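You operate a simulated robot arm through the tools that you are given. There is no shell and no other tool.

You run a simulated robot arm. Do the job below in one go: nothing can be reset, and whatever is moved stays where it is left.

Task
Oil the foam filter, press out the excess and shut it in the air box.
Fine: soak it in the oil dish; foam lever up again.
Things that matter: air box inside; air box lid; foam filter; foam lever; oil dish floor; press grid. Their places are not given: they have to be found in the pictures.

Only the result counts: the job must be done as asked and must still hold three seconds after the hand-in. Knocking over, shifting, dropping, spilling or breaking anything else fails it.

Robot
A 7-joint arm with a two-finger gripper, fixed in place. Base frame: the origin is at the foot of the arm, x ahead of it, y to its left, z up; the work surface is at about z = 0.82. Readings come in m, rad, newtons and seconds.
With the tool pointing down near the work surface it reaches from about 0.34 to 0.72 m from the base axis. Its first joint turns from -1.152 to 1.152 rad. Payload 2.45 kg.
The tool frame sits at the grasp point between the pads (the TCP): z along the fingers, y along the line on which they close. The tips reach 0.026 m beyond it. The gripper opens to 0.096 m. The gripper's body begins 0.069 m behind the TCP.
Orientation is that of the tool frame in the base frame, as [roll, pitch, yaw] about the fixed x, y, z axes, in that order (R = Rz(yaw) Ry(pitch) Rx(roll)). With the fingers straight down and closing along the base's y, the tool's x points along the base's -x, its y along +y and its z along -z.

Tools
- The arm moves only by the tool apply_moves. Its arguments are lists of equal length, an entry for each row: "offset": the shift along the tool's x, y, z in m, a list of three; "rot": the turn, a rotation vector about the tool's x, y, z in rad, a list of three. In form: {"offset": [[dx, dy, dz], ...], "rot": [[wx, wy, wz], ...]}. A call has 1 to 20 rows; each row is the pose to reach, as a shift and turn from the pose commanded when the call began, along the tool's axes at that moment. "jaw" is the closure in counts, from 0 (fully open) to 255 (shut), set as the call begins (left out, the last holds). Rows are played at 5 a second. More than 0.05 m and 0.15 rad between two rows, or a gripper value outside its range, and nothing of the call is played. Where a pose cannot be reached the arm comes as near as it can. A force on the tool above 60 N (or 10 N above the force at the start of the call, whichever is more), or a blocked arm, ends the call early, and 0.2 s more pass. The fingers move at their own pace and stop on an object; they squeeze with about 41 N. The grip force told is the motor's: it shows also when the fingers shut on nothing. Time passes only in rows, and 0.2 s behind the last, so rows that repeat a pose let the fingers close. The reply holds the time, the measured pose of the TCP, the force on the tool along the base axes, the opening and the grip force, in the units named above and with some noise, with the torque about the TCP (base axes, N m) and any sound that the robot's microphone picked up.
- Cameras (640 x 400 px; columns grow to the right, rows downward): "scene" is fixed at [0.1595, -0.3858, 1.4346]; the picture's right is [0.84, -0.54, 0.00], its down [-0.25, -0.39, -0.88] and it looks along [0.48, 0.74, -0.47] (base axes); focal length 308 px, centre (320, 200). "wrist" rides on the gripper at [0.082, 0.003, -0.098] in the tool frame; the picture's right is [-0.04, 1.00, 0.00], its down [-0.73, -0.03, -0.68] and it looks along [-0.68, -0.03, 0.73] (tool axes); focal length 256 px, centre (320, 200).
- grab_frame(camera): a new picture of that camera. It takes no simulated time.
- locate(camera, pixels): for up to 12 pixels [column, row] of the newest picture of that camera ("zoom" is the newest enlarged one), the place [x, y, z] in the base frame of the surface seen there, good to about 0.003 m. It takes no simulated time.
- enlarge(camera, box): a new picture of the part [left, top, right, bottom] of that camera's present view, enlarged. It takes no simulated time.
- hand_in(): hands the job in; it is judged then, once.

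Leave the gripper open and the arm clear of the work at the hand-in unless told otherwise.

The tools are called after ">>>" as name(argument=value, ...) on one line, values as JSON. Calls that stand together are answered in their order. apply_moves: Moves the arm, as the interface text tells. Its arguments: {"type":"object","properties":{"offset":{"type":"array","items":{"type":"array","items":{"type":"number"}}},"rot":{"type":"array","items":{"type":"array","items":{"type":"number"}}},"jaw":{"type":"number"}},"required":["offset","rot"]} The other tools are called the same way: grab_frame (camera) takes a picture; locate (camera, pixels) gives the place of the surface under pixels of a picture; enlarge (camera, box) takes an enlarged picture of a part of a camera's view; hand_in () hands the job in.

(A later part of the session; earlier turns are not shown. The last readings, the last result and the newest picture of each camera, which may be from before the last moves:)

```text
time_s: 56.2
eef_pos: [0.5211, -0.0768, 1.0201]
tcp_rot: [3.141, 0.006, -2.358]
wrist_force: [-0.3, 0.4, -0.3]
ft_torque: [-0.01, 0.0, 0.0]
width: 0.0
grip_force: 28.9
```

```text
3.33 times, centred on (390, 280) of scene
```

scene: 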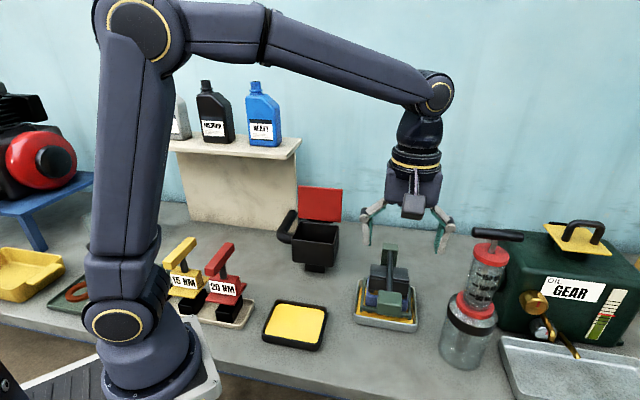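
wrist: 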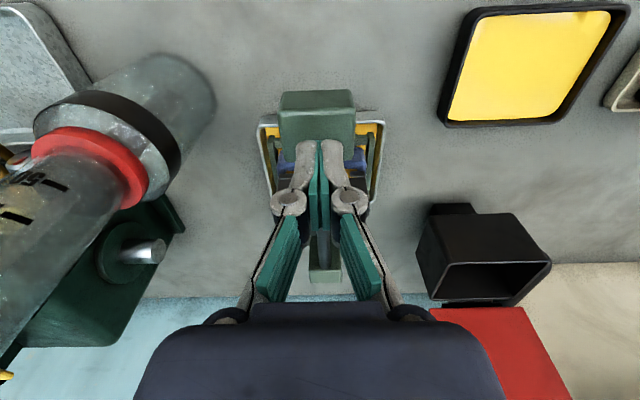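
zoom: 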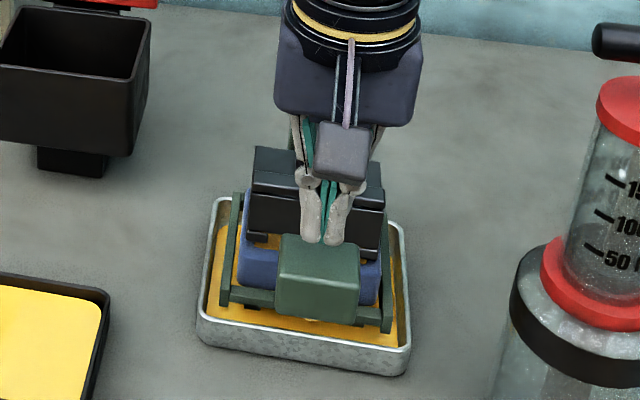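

The closed fingertips are right above the knob. I descend gently and begin to press.

>>> apply_moves(offset=[[0, 0, 0.01], [0, 0, 0.018], [0, 0, 0.022], [0, 0, 0.026], [0, 0, 0.03], [0, 0, 0.03]], rot=[[0, 0, 0], [0, 0, 0], [0, 0, 0], [0, 0, 0], [0, 0, 0], [0, 0, 0]], jaw=255)

>>> enlarge(camera="scene", box=[340, 220, 440, 340])

```text
time_s: 57.2
eef_pos: [0.5225, -0.0774, 0.9994]
tcp_rot: [-3.137, 0.007, -2.357]
wrist_force: [-7.0, 1.7, 18.5]
ft_torque: [0.07, 0.2, -0.01]
width: 0.0059
grip_force: 28.5
stopped in row 5: the force on the tool passed its limit at 70 N (the readings are from after the stop); the commanded pose is now the measured one
```

```text
3.33 times, centred on (390, 280) of scene
```

zoom: 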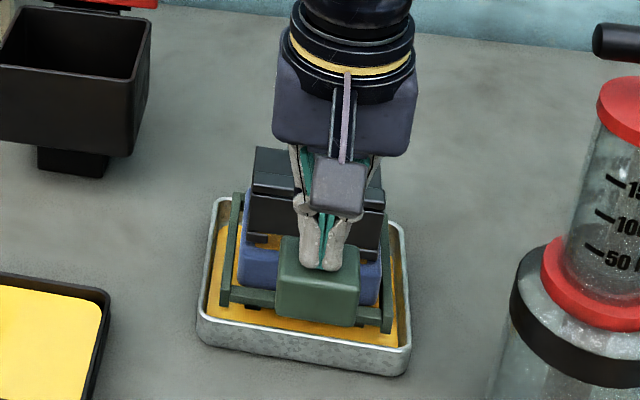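

Contact came at TCP z ≈ 0.999 and the force quickly rose to 70 N with hardly any knob motion, so the lever is essentially at its end on the foam. I apply a moderate press (1.5 mm more) and hold for 3 seconds.

>>> apply_moves(offset=[[0, 0, 0.0008], [0, 0, 0.0015], [0, 0, 0.0015], [0, 0, 0.0015], [0, 0, 0.0015], [0, 0, 0.0015], [0, 0, 0.0015], [0, 0, 0.0015], [0, 0, 0.0015], [0, 0, 0.0015], [0, 0, 0.0015], [0, 0, 0.0015], [0, 0, 0.0015], [0, 0, 0.0015], [0, 0, 0.0015]], rot=[[0, 0, 0], [0, 0, 0], [0, 0, 0], [0, 0, 0], [0, 0, 0], [0, 0, 0], [0, 0, 0], [0, 0, 0], [0, 0, 0], [0, 0, 0], [0, 0, 0], [0, 0, 0], [0, 0, 0], [0, 0, 0], [0, 0, 0]], jaw=255)

>>> enlarge(camera="wrist", box=[240, 80, 400, 300])

```text
time_s: 60.4
eef_pos: [0.5225, -0.0766, 0.9984]
tcp_rot: [-3.133, 0.008, -2.357]
wrist_force: [-6.4, -5.9, 44.5]
ft_torque: [-0.16, 0.15, -0.1]
width: 0.0059
grip_force: 28.3
```

```text
1.82 times, centred on (320, 190) of wrist
```

zoom: 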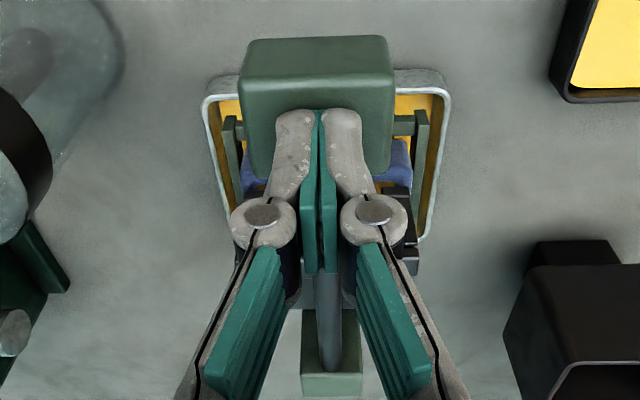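

The lever held 44 N for three seconds without further travel, so the foam is fully pressed. I now lift off the knob.

>>> apply_moves(offset=[[0, 0, -0.01], [0, 0, -0.03], [0, 0, -0.06], [0, 0, -0.085], [0, 0, -0.085]], rot=[[0, 0, 0], [0, 0, 0], [0, 0, 0], [0, 0, 0], [0, 0, 0]], jaw=255)

>>> enlarge(camera="scene", box=[340, 220, 440, 340])

>>> grab_frame(camera="wrist")

```text
time_s: 61.6
eef_pos: [0.523, -0.0762, 1.0819]
tcp_rot: [-3.138, 0.007, -2.357]
wrist_force: [-0.5, -0.5, -1.2]
ft_torque: [0.01, 0.03, 0.0]
width: 0.0001
grip_force: 28.7
```

```text
3.33 times, centred on (390, 280) of scene
```

zoom: 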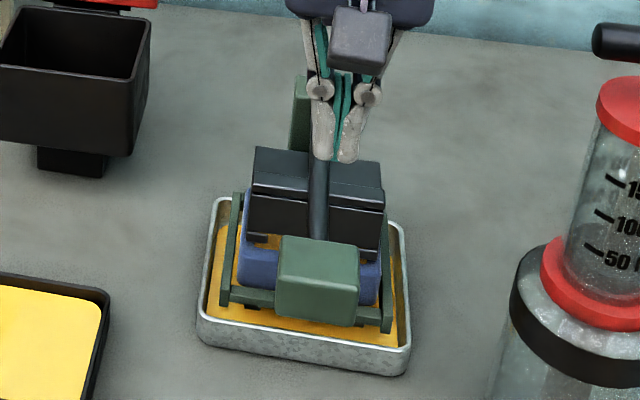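

```text
taken
```

wrist: 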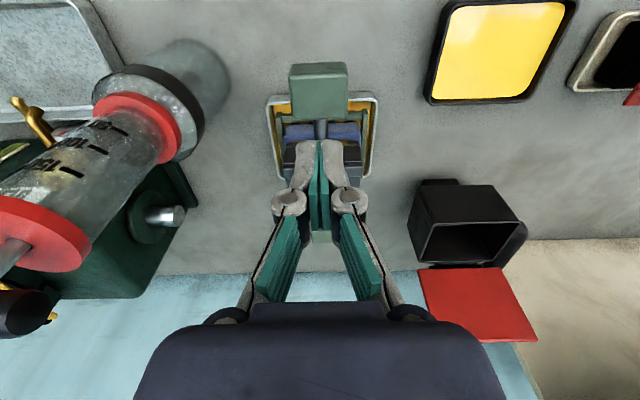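

The lever stays down. I open the jaw, tilt the tool 40° and move to a pre-grip point behind and above the knob.

>>> apply_moves(offset=[[0.01, 0, 0], [0.02, -0.001, 0], [0.03, -0.002, 0], [0.038, -0.0024, 0], [0.042, -0.0024, 0], [0.042, -0.0024, 0.035], [0.042, -0.0024, 0.074], [0.042, -0.0024, 0.074]], rot=[[0, -0.14, 0], [0, -0.28, 0], [0, -0.42, 0], [0, -0.56, 0], [0, -0.698, 0], [0, -0.698, 0], [0, -0.698, 0], [0, -0.698, 0]], jaw=0)

>>> grab_frame(camera="wrist")

>>> grab_frame(camera="scene")

```text
time_s: 63.4
eef_pos: [0.4944, -0.1098, 1.0063]
tcp_rot: [-3.135, 0.705, -2.354]
wrist_force: [0.1, -0.1, 0.0]
ft_torque: [-0.01, -0.01, 0.01]
width: 0.0959
grip_force: 0.0
```

```text
taken
```

wrist: 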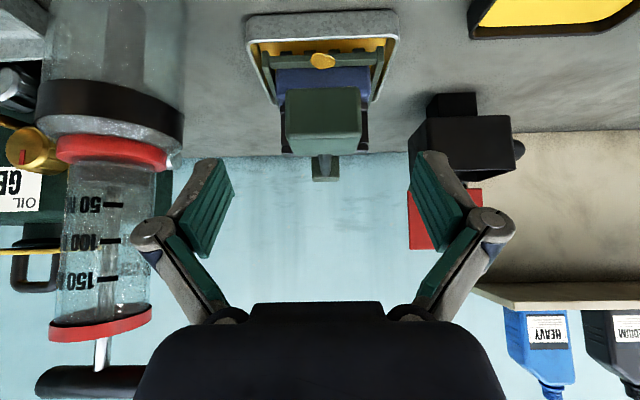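

```text
taken
```

scene: 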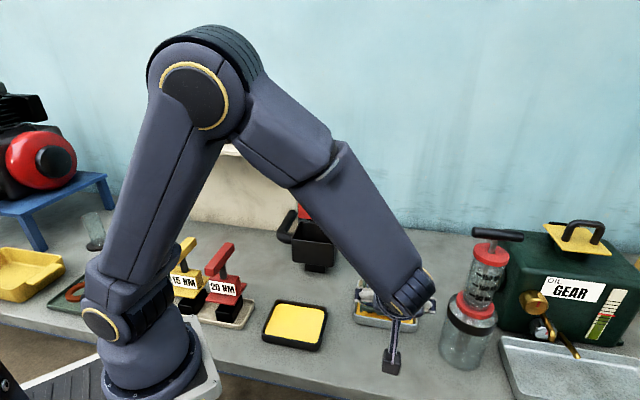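

The knob is ahead at (322, 120), centred. I locate it to refine the approach.

>>> locate(camera="wrist", pixels=[[290, 95], [356, 93], [288, 150], [358, 148], [322, 120], [322, 95], [324, 165], [110, 160], [150, 150], [160, 320]])

```text
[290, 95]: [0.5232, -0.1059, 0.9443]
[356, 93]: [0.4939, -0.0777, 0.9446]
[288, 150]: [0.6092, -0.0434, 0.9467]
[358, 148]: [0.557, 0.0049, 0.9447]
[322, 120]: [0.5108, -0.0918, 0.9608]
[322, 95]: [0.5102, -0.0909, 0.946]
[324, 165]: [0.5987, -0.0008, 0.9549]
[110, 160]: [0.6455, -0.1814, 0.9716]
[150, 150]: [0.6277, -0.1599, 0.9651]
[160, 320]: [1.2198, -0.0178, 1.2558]
```

The knob centre is at about v 0.315, z 0.959. I advance 63 mm along the tool axis around it, then close.

>>> apply_moves(offset=[[-0.001, 0.0008, 0.025], [-0.002, 0.0015, 0.045], [-0.0028, 0.0015, 0.0631], [-0.0028, 0.0015, 0.0631]], rot=[[0, 0, 0], [0, 0, 0], [0, 0, 0], [0, 0, 0]], jaw=0)

>>> apply_moves(offset=[[0, 0, 0], [0, 0, 0], [0, 0, 0], [0, 0, 0], [0, 0, 0]], rot=[[0, 0, 0], [0, 0, 0], [0, 0, 0], [0, 0, 0], [0, 0, 0]], jaw=180)

>>> grab_frame(camera="wrist")

```text
time_s: 64.4
eef_pos: [0.5255, -0.0777, 0.9611]
tcp_rot: [-3.136, 0.704, -2.351]
wrist_force: [0.8, -0.9, -0.3]
ft_torque: [0.02, -0.01, -0.03]
width: 0.0964
grip_force: 0.0
```

```text
time_s: 65.6
eef_pos: [0.5235, -0.0777, 0.9622]
tcp_rot: [-3.134, 0.706, -2.352]
wrist_force: [-2.9, 1.1, 2.1]
ft_torque: [0.03, 0.03, 0.0]
width: 0.0383
grip_force: 44.8
```

```text
taken
```

wrist: 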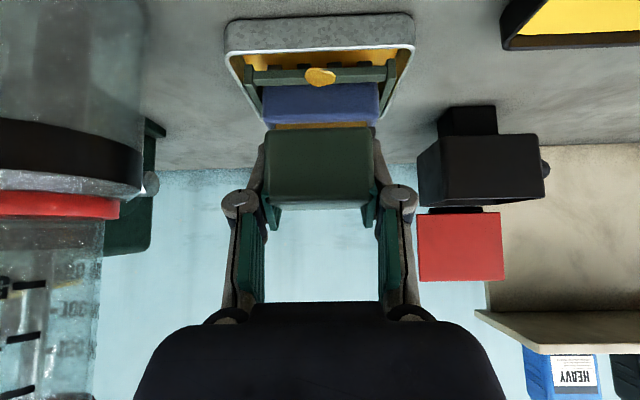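

I have the knob (38 mm). Now I raise the lever along the arc to about 50° while tilting back, letting the knob slip partly in the pads.

>>> apply_moves(offset=[[-0.013, 0, -0.0117], [-0.0268, 0, -0.0221], [-0.0415, 0, -0.0313], [-0.0568, 0, -0.0392], [-0.0729, 0, -0.0457], [-0.0895, 0, -0.0509], [-0.1063, 0, -0.0545], [-0.1063, 0, -0.0545]], rot=[[0, 0.05, 0], [0, 0.1, 0], [0, 0.15, 0], [0, 0.2, 0], [0, 0.25, 0], [0, 0.3, 0], [0, 0.35, 0], [0, 0.35, 0]], jaw=180)

>>> grab_frame(camera="wrist")

>>> grab_frame(camera="scene")

```text
time_s: 67.4
eef_pos: [0.5575, -0.0446, 1.0721]
tcp_rot: [-3.138, 0.353, -2.355]
wrist_force: [-18.2, -9.1, 6.5]
ft_torque: [-0.74, 0.94, -0.03]
width: 0.038
grip_force: 44.5
```

```text
taken
```

wrist: 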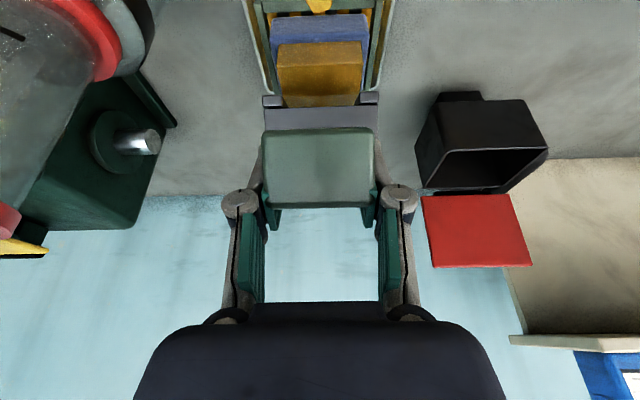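

```text
taken
```

scene: 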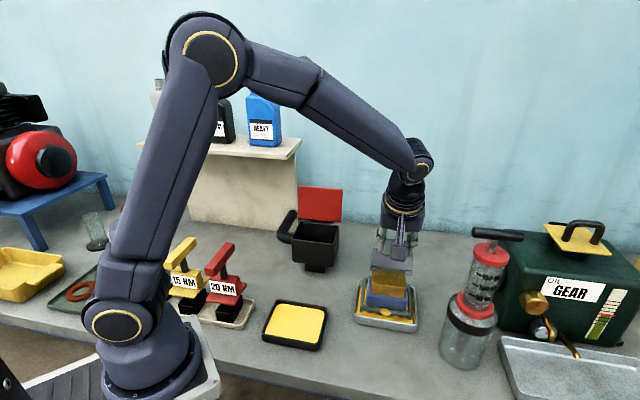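

The lever rises and the amber patch on the filter has clearly shrunk. I continue the arc up to about 12.5°, the original rest angle.

>>> apply_moves(offset=[[-0.0146, 0, -0.0097], [-0.0308, 0, -0.0163], [-0.0475, 0, -0.0214], [-0.0646, 0, -0.0251], [-0.082, 0, -0.0273], [-0.0994, 0, -0.028], [-0.1169, 0, -0.0272], [-0.1256, 0, -0.0261], [-0.1256, 0, -0.0261]], rot=[[0, 0.05, 0], [0, 0.1, 0], [0, 0.15, 0], [0, 0.2, 0], [0, 0.25, 0], [0, 0.3, 0], [0, 0.35, 0], [0, 0.355, 0], [0, 0.355, 0]], jaw=180)

>>> grab_frame(camera="wrist")

>>> grab_frame(camera="scene")

```text
time_s: 69.4
eef_pos: [0.6332, 0.0323, 1.1405]
tcp_rot: [-3.138, 0.002, -2.354]
wrist_force: [-6.4, -11.7, 16.7]
ft_torque: [-0.88, 0.91, -0.06]
width: 0.0381
grip_force: 45.1
```

```text
taken
```

wrist: 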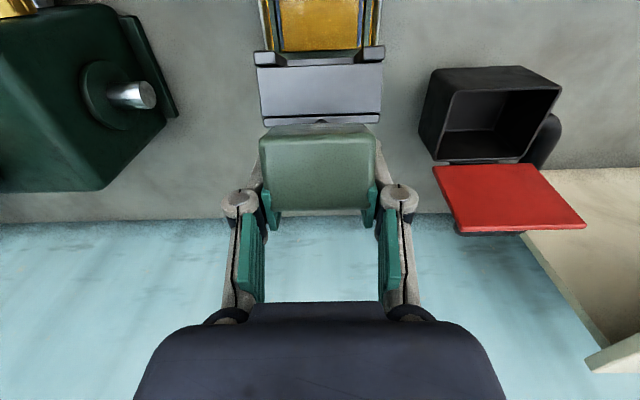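

```text
taken
```

scene: 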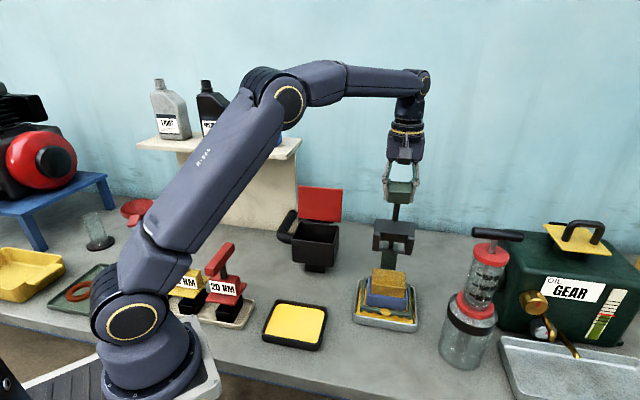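

The lever is back near its original angle. To be sure that it's against its upper stop, I push a further 8 mm outward in small steps and watch the force.

>>> apply_moves(offset=[[-0.003, 0, 0], [-0.006, 0, 0.0005], [-0.009, 0, 0.001], [-0.009, 0, 0.001]], rot=[[0, 0, 0], [0, 0, 0], [0, 0, 0], [0, 0, 0]], jaw=180)

>>> enlarge(camera="scene", box=[350, 140, 440, 280])

```text
time_s: 70.4
eef_pos: [0.6403, 0.0388, 1.1413]
tcp_rot: [-3.135, 0.004, -2.356]
wrist_force: [-4.2, -9.5, 32.9]
ft_torque: [-0.51, 0.48, 0.02]
width: 0.0379
grip_force: 44.6
```

```text
2.86 times, centred on (395, 210) of scene
```

zoom: 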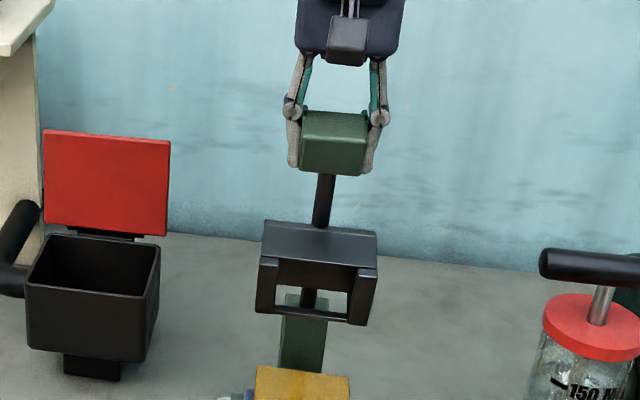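

I compare the shoe's position with the original: I locate the plate corners and pillar bottoms in this zoom.

>>> locate(camera="zoom", pixels=[[270, 224], [373, 236], [266, 256], [373, 266], [262, 306], [358, 322], [325, 195], [335, 120], [335, 155]])

```text
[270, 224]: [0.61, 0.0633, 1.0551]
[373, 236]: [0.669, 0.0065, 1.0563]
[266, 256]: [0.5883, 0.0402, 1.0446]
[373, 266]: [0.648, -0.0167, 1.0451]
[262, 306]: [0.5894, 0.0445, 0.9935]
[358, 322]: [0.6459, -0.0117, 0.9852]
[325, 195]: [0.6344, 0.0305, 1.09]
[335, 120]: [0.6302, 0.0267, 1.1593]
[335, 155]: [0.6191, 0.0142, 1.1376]
```

The lever is about 5 mm (1.5°) short of its original position. I push on another 8 mm outward, slightly rising.

>>> apply_moves(offset=[[-0.003, 0, -0.0015], [-0.006, 0, -0.002], [-0.008, 0, -0.002], [-0.008, 0, -0.002]], rot=[[0, 0, 0], [0, 0, 0], [0, 0, 0], [0, 0, 0]], jaw=180)

>>> enlarge(camera="scene", box=[350, 140, 440, 280])

```text
time_s: 71.4
eef_pos: [0.6442, 0.0435, 1.1411]
tcp_rot: [-3.137, -0.002, -2.359]
wrist_force: [-15.6, -18.8, 19.2]
ft_torque: [0.08, 0.08, -0.02]
width: 0.0379
grip_force: 45.4
```

```text
2.86 times, centred on (395, 210) of scene
```

zoom: 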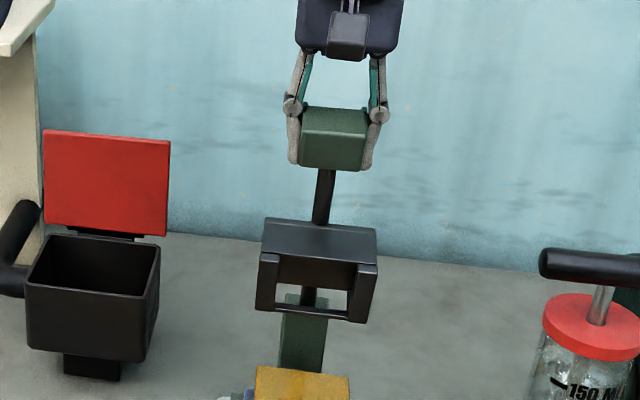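

The outward resistance rose to 24 N, suggesting the stop. I push 4 mm more to confirm.

>>> apply_moves(offset=[[-0.002, 0, -0.001], [-0.004, 0, -0.002], [-0.004, 0, -0.002]], rot=[[0, 0, 0], [0, 0, 0], [0, 0, 0]], jaw=180)

>>> enlarge(camera="scene", box=[350, 140, 440, 280])

```text
time_s: 72.2
eef_pos: [0.647, 0.0502, 1.1426]
tcp_rot: [-3.141, 0.002, -2.351]
wrist_force: [0.7, -0.4, 0.7]
ft_torque: [0.01, 0.01, 0.03]
width: 0.0286
grip_force: 0.0
```

```text
2.86 times, centred on (395, 210) of scene
```

zoom: 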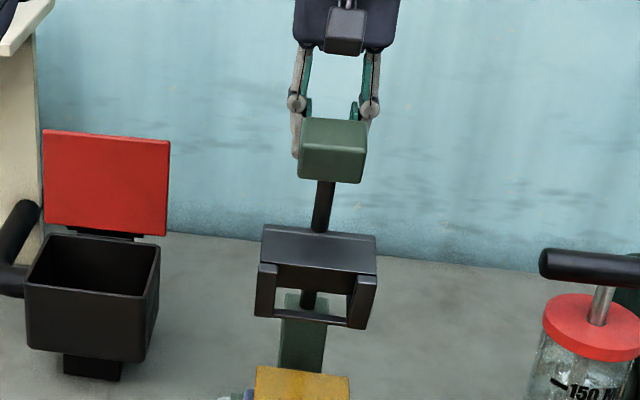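

The pads slipped past the knob to its far side. I locate the lever again to see where it rests now.

>>> locate(camera="zoom", pixels=[[270, 230], [373, 242], [266, 262], [373, 272], [262, 312], [358, 326], [325, 205], [335, 130], [335, 165]])

>>> grab_frame(camera="wrist")

```text
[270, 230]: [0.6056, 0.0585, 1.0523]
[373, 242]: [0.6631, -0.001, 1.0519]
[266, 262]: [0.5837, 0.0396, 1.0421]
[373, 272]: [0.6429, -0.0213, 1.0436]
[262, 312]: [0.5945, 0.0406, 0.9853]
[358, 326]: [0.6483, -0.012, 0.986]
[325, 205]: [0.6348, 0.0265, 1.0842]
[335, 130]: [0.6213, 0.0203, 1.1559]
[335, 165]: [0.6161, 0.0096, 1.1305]
```

```text
taken
```

wrist: 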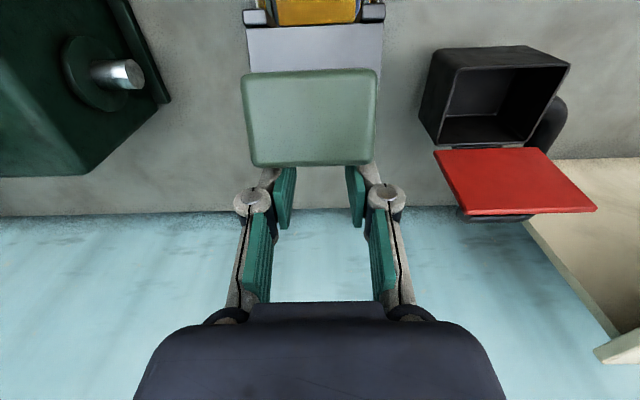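

The lever now rests about 3° short of the original, with my fingers behind the knob. I rise, pass over it to the robot side, close the fingers and come down in front of the knob, to push it home from there.

>>> apply_moves(offset=[[0, 0, -0.025], [0, 0, -0.06], [0, 0, -0.08], [0.035, -0.001, -0.08], [0.07, -0.002, -0.08], [0.1, -0.002, -0.08], [0.1, -0.002, -0.08]], rot=[[0, 0, 0], [0, 0, 0], [0, 0, 0], [0, 0, 0], [0, 0, 0], [0, 0, 0], [0, 0, 0]], jaw=180)

>>> apply_moves(offset=[[0, 0, 0], [0, 0, 0.02], [0, 0, 0.05], [0, 0, 0.085], [0, 0, 0.085]], rot=[[0, 0, 0], [0, 0, 0], [0, 0, 0], [0, 0, 0], [0, 0, 0]], jaw=255)

>>> grab_frame(camera="wrist")

>>> grab_frame(camera="scene")

```text
time_s: 73.8
eef_pos: [0.5805, -0.0229, 1.222]
tcp_rot: [-3.139, -0.001, -2.356]
wrist_force: [0.7, 1.1, -0.1]
ft_torque: [0.0, 0.01, 0.02]
width: 0.0284
grip_force: 0.0
```

```text
time_s: 75.0
eef_pos: [0.5797, -0.0247, 1.1356]
tcp_rot: [-3.138, 0.0, -2.356]
wrist_force: [0.2, 0.4, -0.4]
ft_torque: [0.04, -0.04, 0.01]
width: 0.0
grip_force: 29.0
```

```text
taken
```

wrist: 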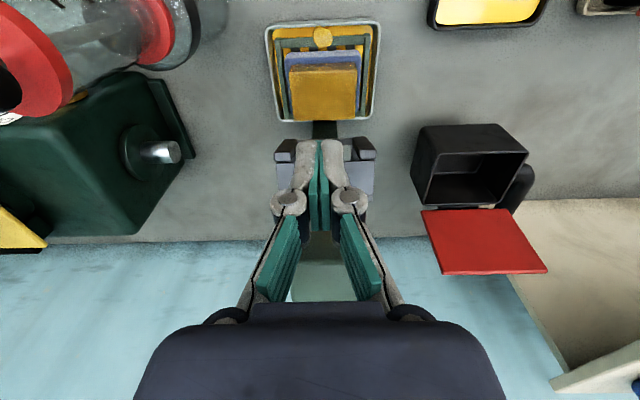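

```text
taken
```

scene: 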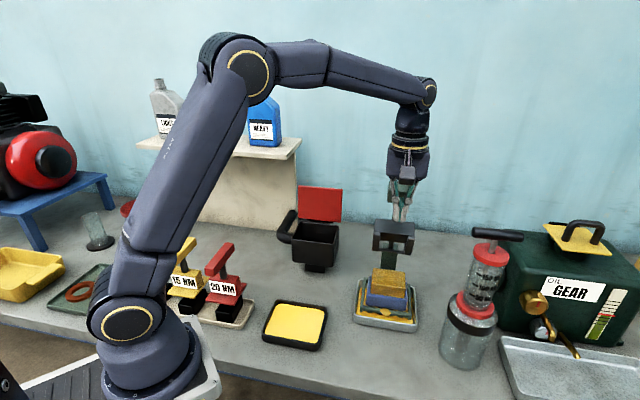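

The closed fingers are in front of the knob. I push it outward in small steps up to about 56 mm of travel, watching the force.

>>> apply_moves(offset=[[-0.02, 0.002, 0], [-0.034, 0.002, 0], [-0.042, 0.002, 0], [-0.048, 0.002, 0], [-0.052, 0.002, 0], [-0.056, 0.002, 0], [-0.056, 0.002, 0]], rot=[[0, 0, 0], [0, 0, 0], [0, 0, 0], [0, 0, 0], [0, 0, 0], [0, 0, 0], [0, 0, 0]], jaw=255)

>>> enlarge(camera="scene", box=[350, 140, 440, 280])

```text
time_s: 76.6
eef_pos: [0.6136, 0.0126, 1.1363]
tcp_rot: [3.139, -0.017, -2.363]
wrist_force: [-44.5, -29.7, 1.0]
ft_torque: [-0.02, -0.39, 0.16]
width: 0.0058
grip_force: 27.6
```

```text
2.86 times, centred on (395, 210) of scene
```

zoom: 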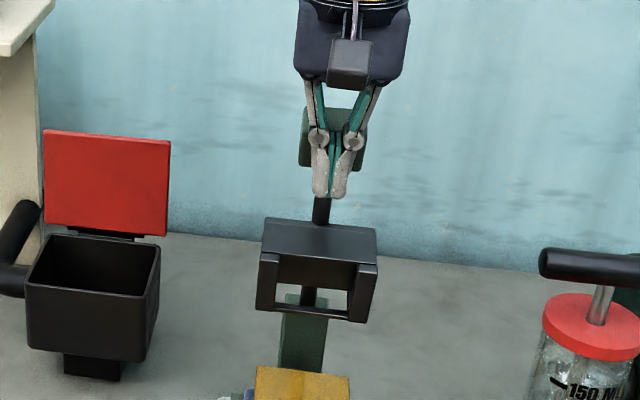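

The 52 N resistance shows the lever is at its upper stop, at the original position. I back off toward the robot and check that it stays.

>>> apply_moves(offset=[[0.01, 0, 0], [0.03, 0, 0], [0.06, 0, 0], [0.06, 0, -0.02], [0.06, 0, -0.02]], rot=[[0, 0, 0], [0, 0, 0], [0, 0, 0], [0, 0, 0], [0, 0, 0]], jaw=255)

>>> enlarge(camera="scene", box=[350, 160, 440, 330])

>>> grab_frame(camera="wrist")

```text
time_s: 77.8
eef_pos: [0.5759, -0.0246, 1.1562]
tcp_rot: [-3.139, 0.0, -2.356]
wrist_force: [-0.4, 0.2, 0.6]
ft_torque: [0.0, 0.01, -0.04]
width: 0.0002
grip_force: 28.0
```

```text
2.35 times, centred on (395, 245) of scene
```

zoom: 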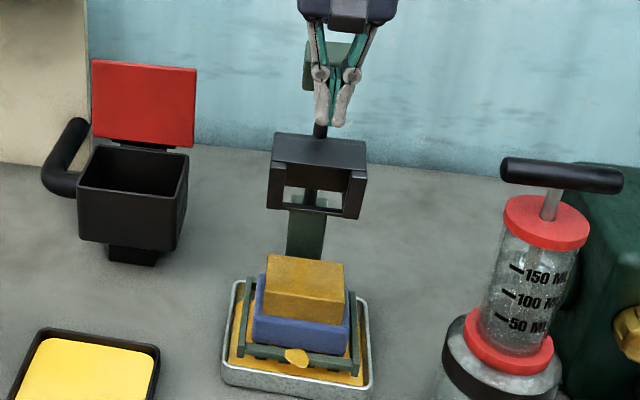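

```text
taken
```

wrist: 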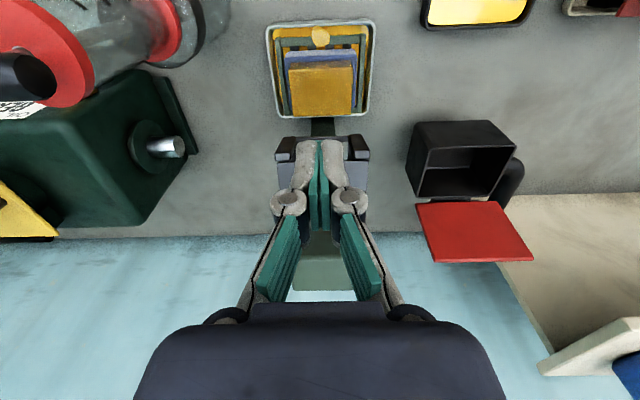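

The lever stays up at its stop. Now I look closely at the filter to re-grasp it.

>>> enlarge(camera="wrist", box=[250, 10, 390, 130])

>>> enlarge(camera="scene", box=[350, 255, 425, 330])

```text
3.33 times, centred on (320, 70) of wrist
```

zoom: 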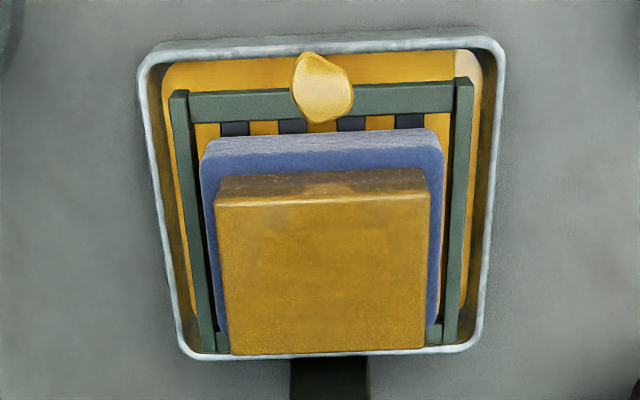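

```text
5.33 times, centred on (388, 292) of scene
```

zoom: 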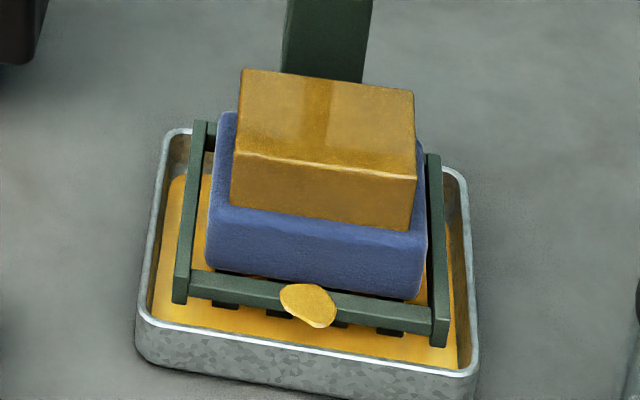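

I locate the blue foam's corners and the amber block's corners in this zoom.

>>> locate(camera="zoom", pixels=[[216, 202], [424, 234], [226, 118], [210, 262], [420, 295], [237, 156], [414, 176], [246, 74], [410, 94], [325, 120], [240, 195], [408, 222]])

```text
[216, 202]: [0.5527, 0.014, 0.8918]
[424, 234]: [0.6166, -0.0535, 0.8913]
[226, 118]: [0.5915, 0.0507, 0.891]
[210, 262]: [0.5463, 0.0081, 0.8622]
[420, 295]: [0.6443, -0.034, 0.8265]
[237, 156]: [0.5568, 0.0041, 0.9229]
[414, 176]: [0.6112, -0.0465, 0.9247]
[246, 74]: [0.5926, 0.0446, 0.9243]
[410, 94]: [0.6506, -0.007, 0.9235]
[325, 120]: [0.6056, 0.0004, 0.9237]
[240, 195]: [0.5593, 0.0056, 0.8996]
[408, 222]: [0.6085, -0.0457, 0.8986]
```

The filter is still at (u −0.426, v 0.428), i.e. where I put it; grip top z ≈ 0.924. I open to 70 mm, tilt 15°, and descend on the robot side of the grid to z ≈ 0.985.

>>> apply_moves(offset=[[0.015, 0, 0], [0.027, 0, 0.02], [0.027, 0, 0.06], [0.027, 0, 0.1], [0.027, 0, 0.14], [0.027, 0, 0.171], [0.027, 0, 0.171]], rot=[[0, -0.131, 0], [0, -0.262, 0], [0, -0.262, 0], [0, -0.262, 0], [0, -0.262, 0], [0, -0.262, 0], [0, -0.262, 0]], jaw=69)

>>> grab_frame(camera="wrist")

```text
time_s: 79.4
eef_pos: [0.5574, -0.0459, 0.9863]
tcp_rot: [-3.137, 0.263, -2.353]
wrist_force: [0.4, 0.0, 0.7]
ft_torque: [0.0, 0.04, -0.02]
width: 0.0698
grip_force: 0.0
```

```text
taken
```

wrist: 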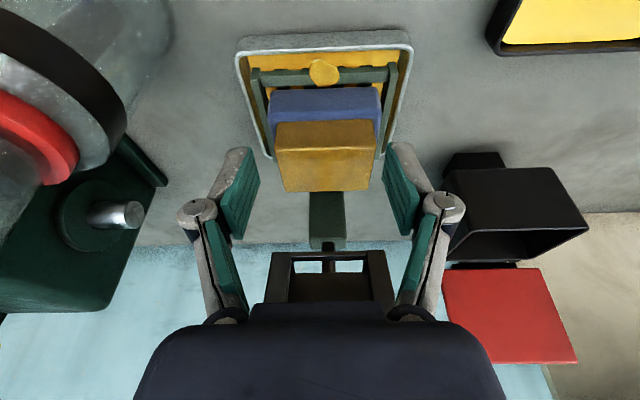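

The filter is centred between the fingers. I locate the foam and amber corners from here for the final approach.

>>> locate(camera="wrist", pixels=[[280, 153], [372, 148], [288, 186], [366, 186], [273, 112], [378, 105], [326, 170], [272, 92], [376, 90], [326, 140]])

```text
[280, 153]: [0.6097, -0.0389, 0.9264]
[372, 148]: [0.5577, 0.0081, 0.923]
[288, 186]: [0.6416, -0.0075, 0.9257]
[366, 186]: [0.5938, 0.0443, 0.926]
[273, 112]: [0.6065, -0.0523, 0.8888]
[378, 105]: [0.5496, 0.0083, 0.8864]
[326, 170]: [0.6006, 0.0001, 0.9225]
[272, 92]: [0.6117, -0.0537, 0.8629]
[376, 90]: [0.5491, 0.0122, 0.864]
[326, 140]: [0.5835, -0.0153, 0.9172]
```

Filter centre is (u −0.424, v 0.426). I slide in 50 mm and then advance 60 mm along the tool axis so that the pads straddle the grip.

>>> apply_moves(offset=[[-0.016, 0.0007, 0.0054], [-0.032, 0.0014, 0.0107], [-0.0472, 0.002, 0.0161], [-0.0472, 0.002, 0.036], [-0.0472, 0.002, 0.056], [-0.0472, 0.002, 0.07], [-0.0472, 0.002, 0.0761], [-0.0472, 0.002, 0.0761]], rot=[[0, 0, 0], [0, 0, 0], [0, 0, 0], [0, 0, 0], [0, 0, 0], [0, 0, 0], [0, 0, 0], [0, 0, 0]], jaw=69)

>>> grab_frame(camera="wrist")

```text
time_s: 81.2
eef_pos: [0.6013, 0.0024, 0.9262]
tcp_rot: [-3.137, 0.263, -2.355]
wrist_force: [0.4, 0.5, 0.0]
ft_torque: [-0.03, -0.01, -0.01]
width: 0.0698
grip_force: 0.0
```

```text
taken
```

wrist: 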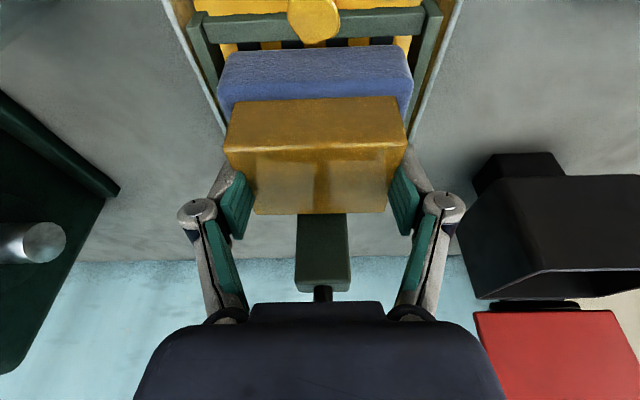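

In position with no contact force. I close on the grip bar.

>>> apply_moves(offset=[[0, 0, 0], [0, 0, 0], [0, 0, 0], [0, 0, 0], [0, 0, 0]], rot=[[0, 0, 0], [0, 0, 0], [0, 0, 0], [0, 0, 0], [0, 0, 0]], jaw=255)

>>> grab_frame(camera="wrist")

```text
time_s: 82.4
eef_pos: [0.6011, 0.0015, 0.9266]
tcp_rot: [-3.14, 0.261, -2.355]
wrist_force: [0.3, 0.4, 3.4]
ft_torque: [0.03, 0.05, 0.01]
width: 0.0493
grip_force: 41.6
```

```text
taken
```

wrist: 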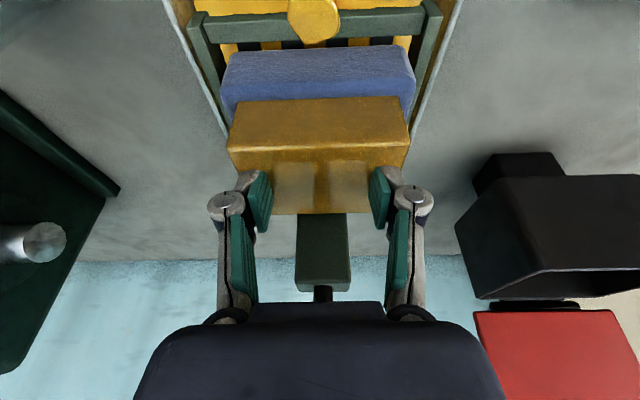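

The grip is firm (49 mm). I lift 25 mm off the grid and hold 2 seconds over the tray in case it drips.

>>> apply_moves(offset=[[-0.0013, 0, -0.0048], [-0.0026, 0, -0.0097], [-0.0039, 0, -0.0145], [-0.0052, 0, -0.0193], [-0.0065, 0, -0.0242], [-0.0065, 0, -0.0242], [-0.0065, 0, -0.0242], [-0.0065, 0, -0.0242], [-0.0065, 0, -0.0242], [-0.0065, 0, -0.0242], [-0.0065, 0, -0.0242], [-0.0065, 0, -0.0242], [-0.0065, 0, -0.0242], [-0.0065, 0, -0.0242], [-0.0065, 0, -0.0242]], rot=[[0, 0, 0], [0, 0, 0], [0, 0, 0], [0, 0, 0], [0, 0, 0], [0, 0, 0], [0, 0, 0], [0, 0, 0], [0, 0, 0], [0, 0, 0], [0, 0, 0], [0, 0, 0], [0, 0, 0], [0, 0, 0], [0, 0, 0]], jaw=255)

>>> enlarge(camera="scene", box=[340, 200, 440, 340])

>>> grab_frame(camera="wrist")

```text
time_s: 85.6
eef_pos: [0.6006, 0.0035, 0.9512]
tcp_rot: [-3.137, 0.261, -2.355]
wrist_force: [0.5, 0.6, 0.4]
ft_torque: [0.0, -0.02, 0.03]
width: 0.0491
grip_force: 41.3
```

```text
2.86 times, centred on (390, 270) of scene
```

zoom: 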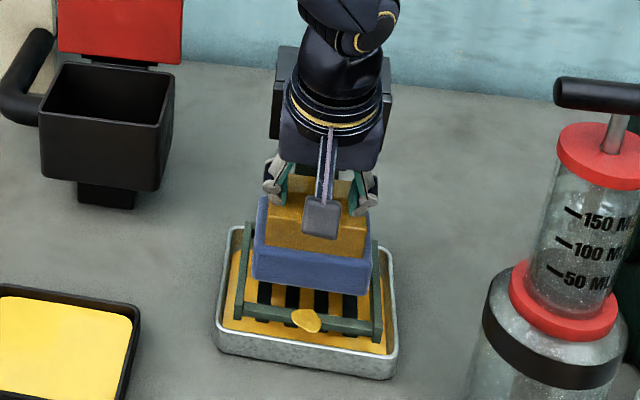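

```text
taken
```

wrist: 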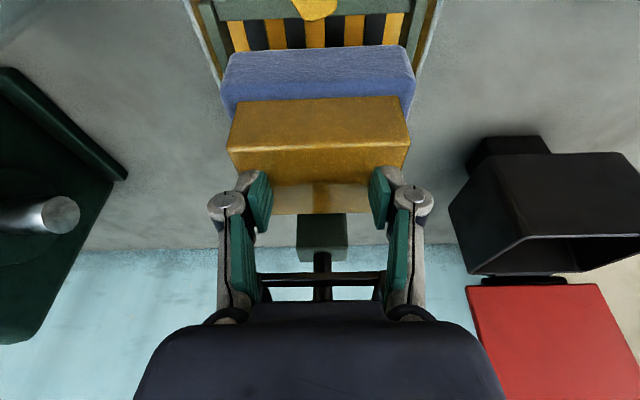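

No drips. I back the filter out toward the robot, raise it to z ≈ 1.09 and carry it sideways to a point 75 mm in front of the box.

>>> apply_moves(offset=[[0.0338, 0, -0.009], [0.0676, 0, -0.0181], [0.056, 0, -0.0616], [0.0444, 0, -0.105], [0.0317, 0, -0.1524], [0.0099, 0.0407, -0.1465], [-0.0119, 0.0815, -0.1407], [-0.0338, 0.1222, -0.1349], [-0.0556, 0.163, -0.129], [-0.0774, 0.2037, -0.1232], [-0.0774, 0.2037, -0.1232]], rot=[[0, 0, 0], [0, 0, 0], [0, 0, 0], [0, 0, 0], [0, 0, 0], [0.0009, 0, 0.0034], [0.0018, 0, 0.0068], [0.0027, 0, 0.0101], [0.0036, 0, 0.0135], [0.0045, 0, 0.0169], [0.0045, 0, 0.0169]], jaw=255)

>>> grab_frame(camera="scene")

>>> grab_frame(camera="wrist")

```text
time_s: 88.0
eef_pos: [0.4853, 0.1777, 1.0883]
tcp_rot: [-3.137, 0.261, -2.376]
wrist_force: [0.2, 0.7, -1.0]
ft_torque: [0.0, 0.01, 0.01]
width: 0.0496
grip_force: 41.1
```

```text
taken
```

scene: 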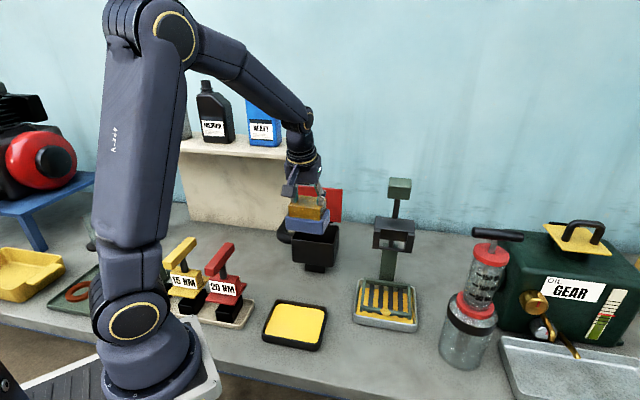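

```text
taken
```

wrist: 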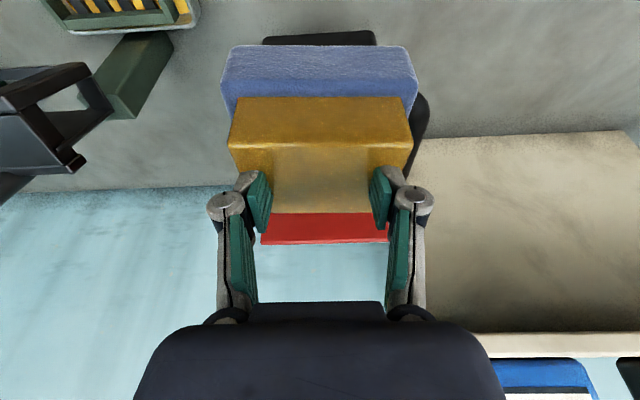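

I move 75 mm outward to be above the box, at the same height.

>>> apply_moves(offset=[[-0.0242, -0.0003, 0.0065], [-0.0483, -0.0006, 0.0129], [-0.0725, -0.001, 0.0194], [-0.0725, -0.001, 0.0194]], rot=[[0, 0, 0], [0, 0, 0], [0, 0, 0], [0, 0, 0]], jaw=255)

>>> enlarge(camera="scene", box=[265, 155, 365, 285])

>>> grab_frame(camera="wrist")

```text
time_s: 89.0
eef_pos: [0.541, 0.2281, 1.0902]
tcp_rot: [-3.139, 0.262, -2.373]
wrist_force: [0.1, -0.4, 0.0]
ft_torque: [-0.01, -0.01, 0.03]
width: 0.0495
grip_force: 41.3
```

```text
3.08 times, centred on (315, 220) of scene
```

zoom: 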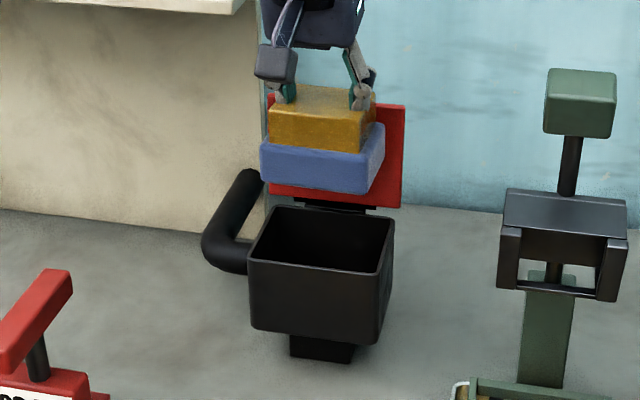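

```text
taken
```

wrist: 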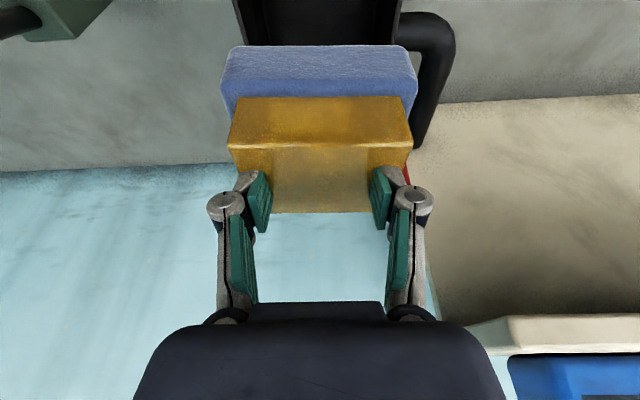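

The filter is above the box exactly where it was when I lifted it out. I lower it straight down to TCP z ≈ 0.946, slower at the end.

>>> apply_moves(offset=[[0.0077, 0, 0.029], [0.0155, 0, 0.058], [0.0232, 0, 0.0869], [0.0284, 0, 0.1063], [0.0323, 0, 0.1207], [0.0348, 0, 0.1304], [0.0361, 0, 0.1352], [0.0372, 0, 0.1391], [0.0372, 0, 0.1391]], rot=[[0, 0, 0], [0, 0, 0], [0, 0, 0], [0, 0, 0], [0, 0, 0], [0, 0, 0], [0, 0, 0], [0, 0, 0], [0, 0, 0]], jaw=255)

>>> enlarge(camera="scene", box=[265, 155, 365, 285])

>>> grab_frame(camera="wrist")

```text
time_s: 91.0
eef_pos: [0.5417, 0.228, 0.9467]
tcp_rot: [-3.136, 0.265, -2.374]
wrist_force: [-0.4, -1.3, 8.1]
ft_torque: [0.39, 0.12, 0.04]
width: 0.0491
grip_force: 40.8
```

```text
3.08 times, centred on (315, 220) of scene
```

zoom: 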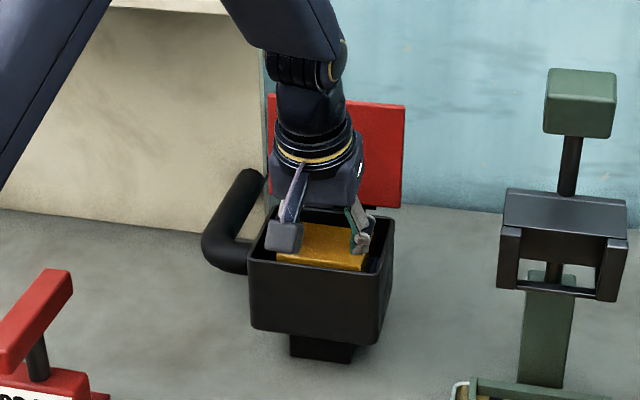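

```text
taken
```

wrist: 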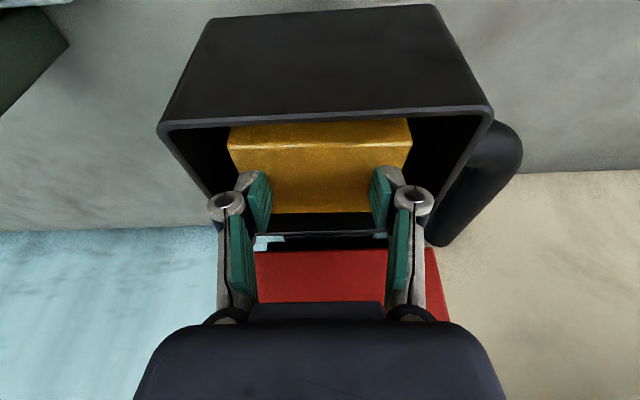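

It has reached the box floor (8 N). I open the jaw to 70 mm to release.

>>> apply_moves(offset=[[0, 0, 0], [0, 0, 0], [0, 0, 0], [0, 0, 0]], rot=[[0, 0, 0], [0, 0, 0], [0, 0, 0], [0, 0, 0]], jaw=69)

>>> apply_moves(offset=[[-0.0052, 0, -0.0193], [-0.0103, 0, -0.0386], [-0.0181, 0, -0.0676], [-0.0259, 0, -0.0966], [-0.0362, 0, -0.1352], [-0.0466, 0, -0.1739], [-0.0466, 0, -0.1739]], rot=[[0, 0, 0], [0, 0, 0], [0, 0, 0], [0, 0, 0], [0, 0, 0], [0, 0, 0], [0, 0, 0]], jaw=69)

>>> grab_frame(camera="wrist")

>>> grab_frame(camera="scene")

```text
time_s: 92.0
eef_pos: [0.5419, 0.2278, 0.9452]
tcp_rot: [-3.138, 0.261, -2.372]
wrist_force: [-0.2, 0.7, 0.4]
ft_torque: [-0.04, 0.01, -0.05]
width: 0.0701
grip_force: 0.0
```

```text
time_s: 93.6
eef_pos: [0.5409, 0.2269, 1.126]
tcp_rot: [-3.139, 0.261, -2.372]
wrist_force: [-0.7, 0.0, 0.6]
ft_torque: [-0.01, 0.0, -0.02]
width: 0.07
grip_force: 0.1
```

```text
taken
```

wrist: 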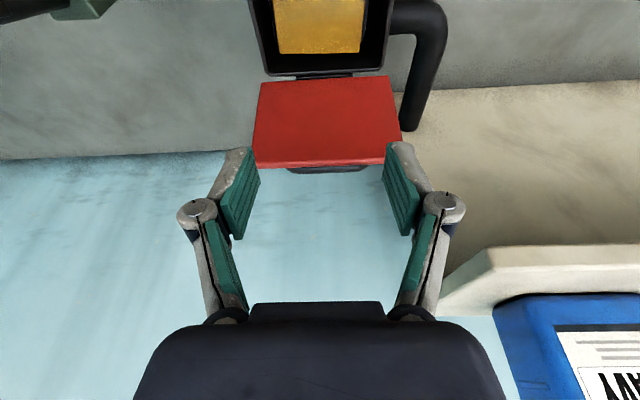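

```text
taken
```

scene: 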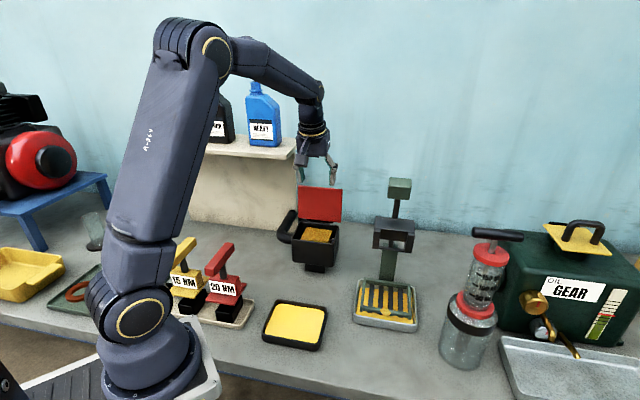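

The filter is back in the box. Now the lid: it stands upright at the far side with a bar on its outer face. I locate the lid's corners and the bar from here.

>>> locate(camera="wrist", pixels=[[264, 88], [386, 82], [258, 162], [398, 158], [328, 120], [328, 169], [300, 170], [360, 168], [325, 75], [280, 20], [362, 15], [320, 25]])

>>> enlarge(camera="wrist", box=[230, 0, 430, 190])

```text
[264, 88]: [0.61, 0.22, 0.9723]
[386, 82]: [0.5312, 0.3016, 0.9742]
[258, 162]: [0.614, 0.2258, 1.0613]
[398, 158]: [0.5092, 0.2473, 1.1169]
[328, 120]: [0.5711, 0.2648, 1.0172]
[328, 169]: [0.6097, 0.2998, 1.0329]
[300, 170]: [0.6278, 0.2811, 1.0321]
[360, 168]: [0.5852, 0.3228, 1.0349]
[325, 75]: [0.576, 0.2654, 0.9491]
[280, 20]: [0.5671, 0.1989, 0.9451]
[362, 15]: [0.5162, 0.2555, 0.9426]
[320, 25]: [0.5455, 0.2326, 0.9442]
```

```text
2.11 times, centred on (330, 95) of wrist
```

zoom: 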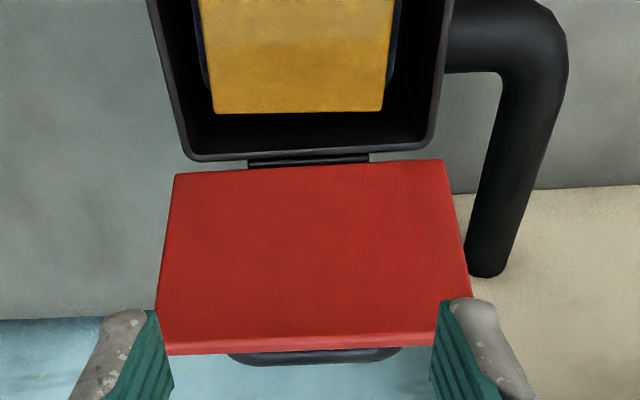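

The lid's handle bar sits behind it at v ≈ 0.643, z ≈ 1.033. My plan is to reach over the lid, lower closed fingers behind the bar and push it toward the robot. First I check for room behind it: I locate the cabinet and bottles.

>>> locate(camera="wrist", pixels=[[430, 100], [450, 140], [500, 120], [600, 90], [460, 230], [500, 255], [560, 250], [520, 310], [440, 180], [310, 200], [300, 280], [430, 30]])

>>> locate(camera="scene", pixels=[[292, 158], [290, 180], [270, 220], [250, 150], [297, 140], [262, 120], [200, 190], [240, 215]])

```text
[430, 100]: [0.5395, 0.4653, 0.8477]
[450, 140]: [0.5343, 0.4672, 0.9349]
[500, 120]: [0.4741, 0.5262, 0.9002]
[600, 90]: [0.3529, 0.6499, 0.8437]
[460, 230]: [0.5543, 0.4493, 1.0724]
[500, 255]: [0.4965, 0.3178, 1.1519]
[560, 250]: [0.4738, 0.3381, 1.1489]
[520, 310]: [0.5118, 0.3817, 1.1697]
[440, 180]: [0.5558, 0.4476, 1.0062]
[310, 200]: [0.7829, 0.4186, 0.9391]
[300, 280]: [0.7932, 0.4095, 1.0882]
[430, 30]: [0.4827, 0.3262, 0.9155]
```

```text
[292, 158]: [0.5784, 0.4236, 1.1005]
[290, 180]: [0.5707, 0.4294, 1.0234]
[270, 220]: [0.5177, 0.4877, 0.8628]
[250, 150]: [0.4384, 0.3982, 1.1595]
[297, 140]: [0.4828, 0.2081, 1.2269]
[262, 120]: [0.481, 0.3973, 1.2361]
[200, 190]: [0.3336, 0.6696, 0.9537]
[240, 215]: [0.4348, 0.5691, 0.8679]
```

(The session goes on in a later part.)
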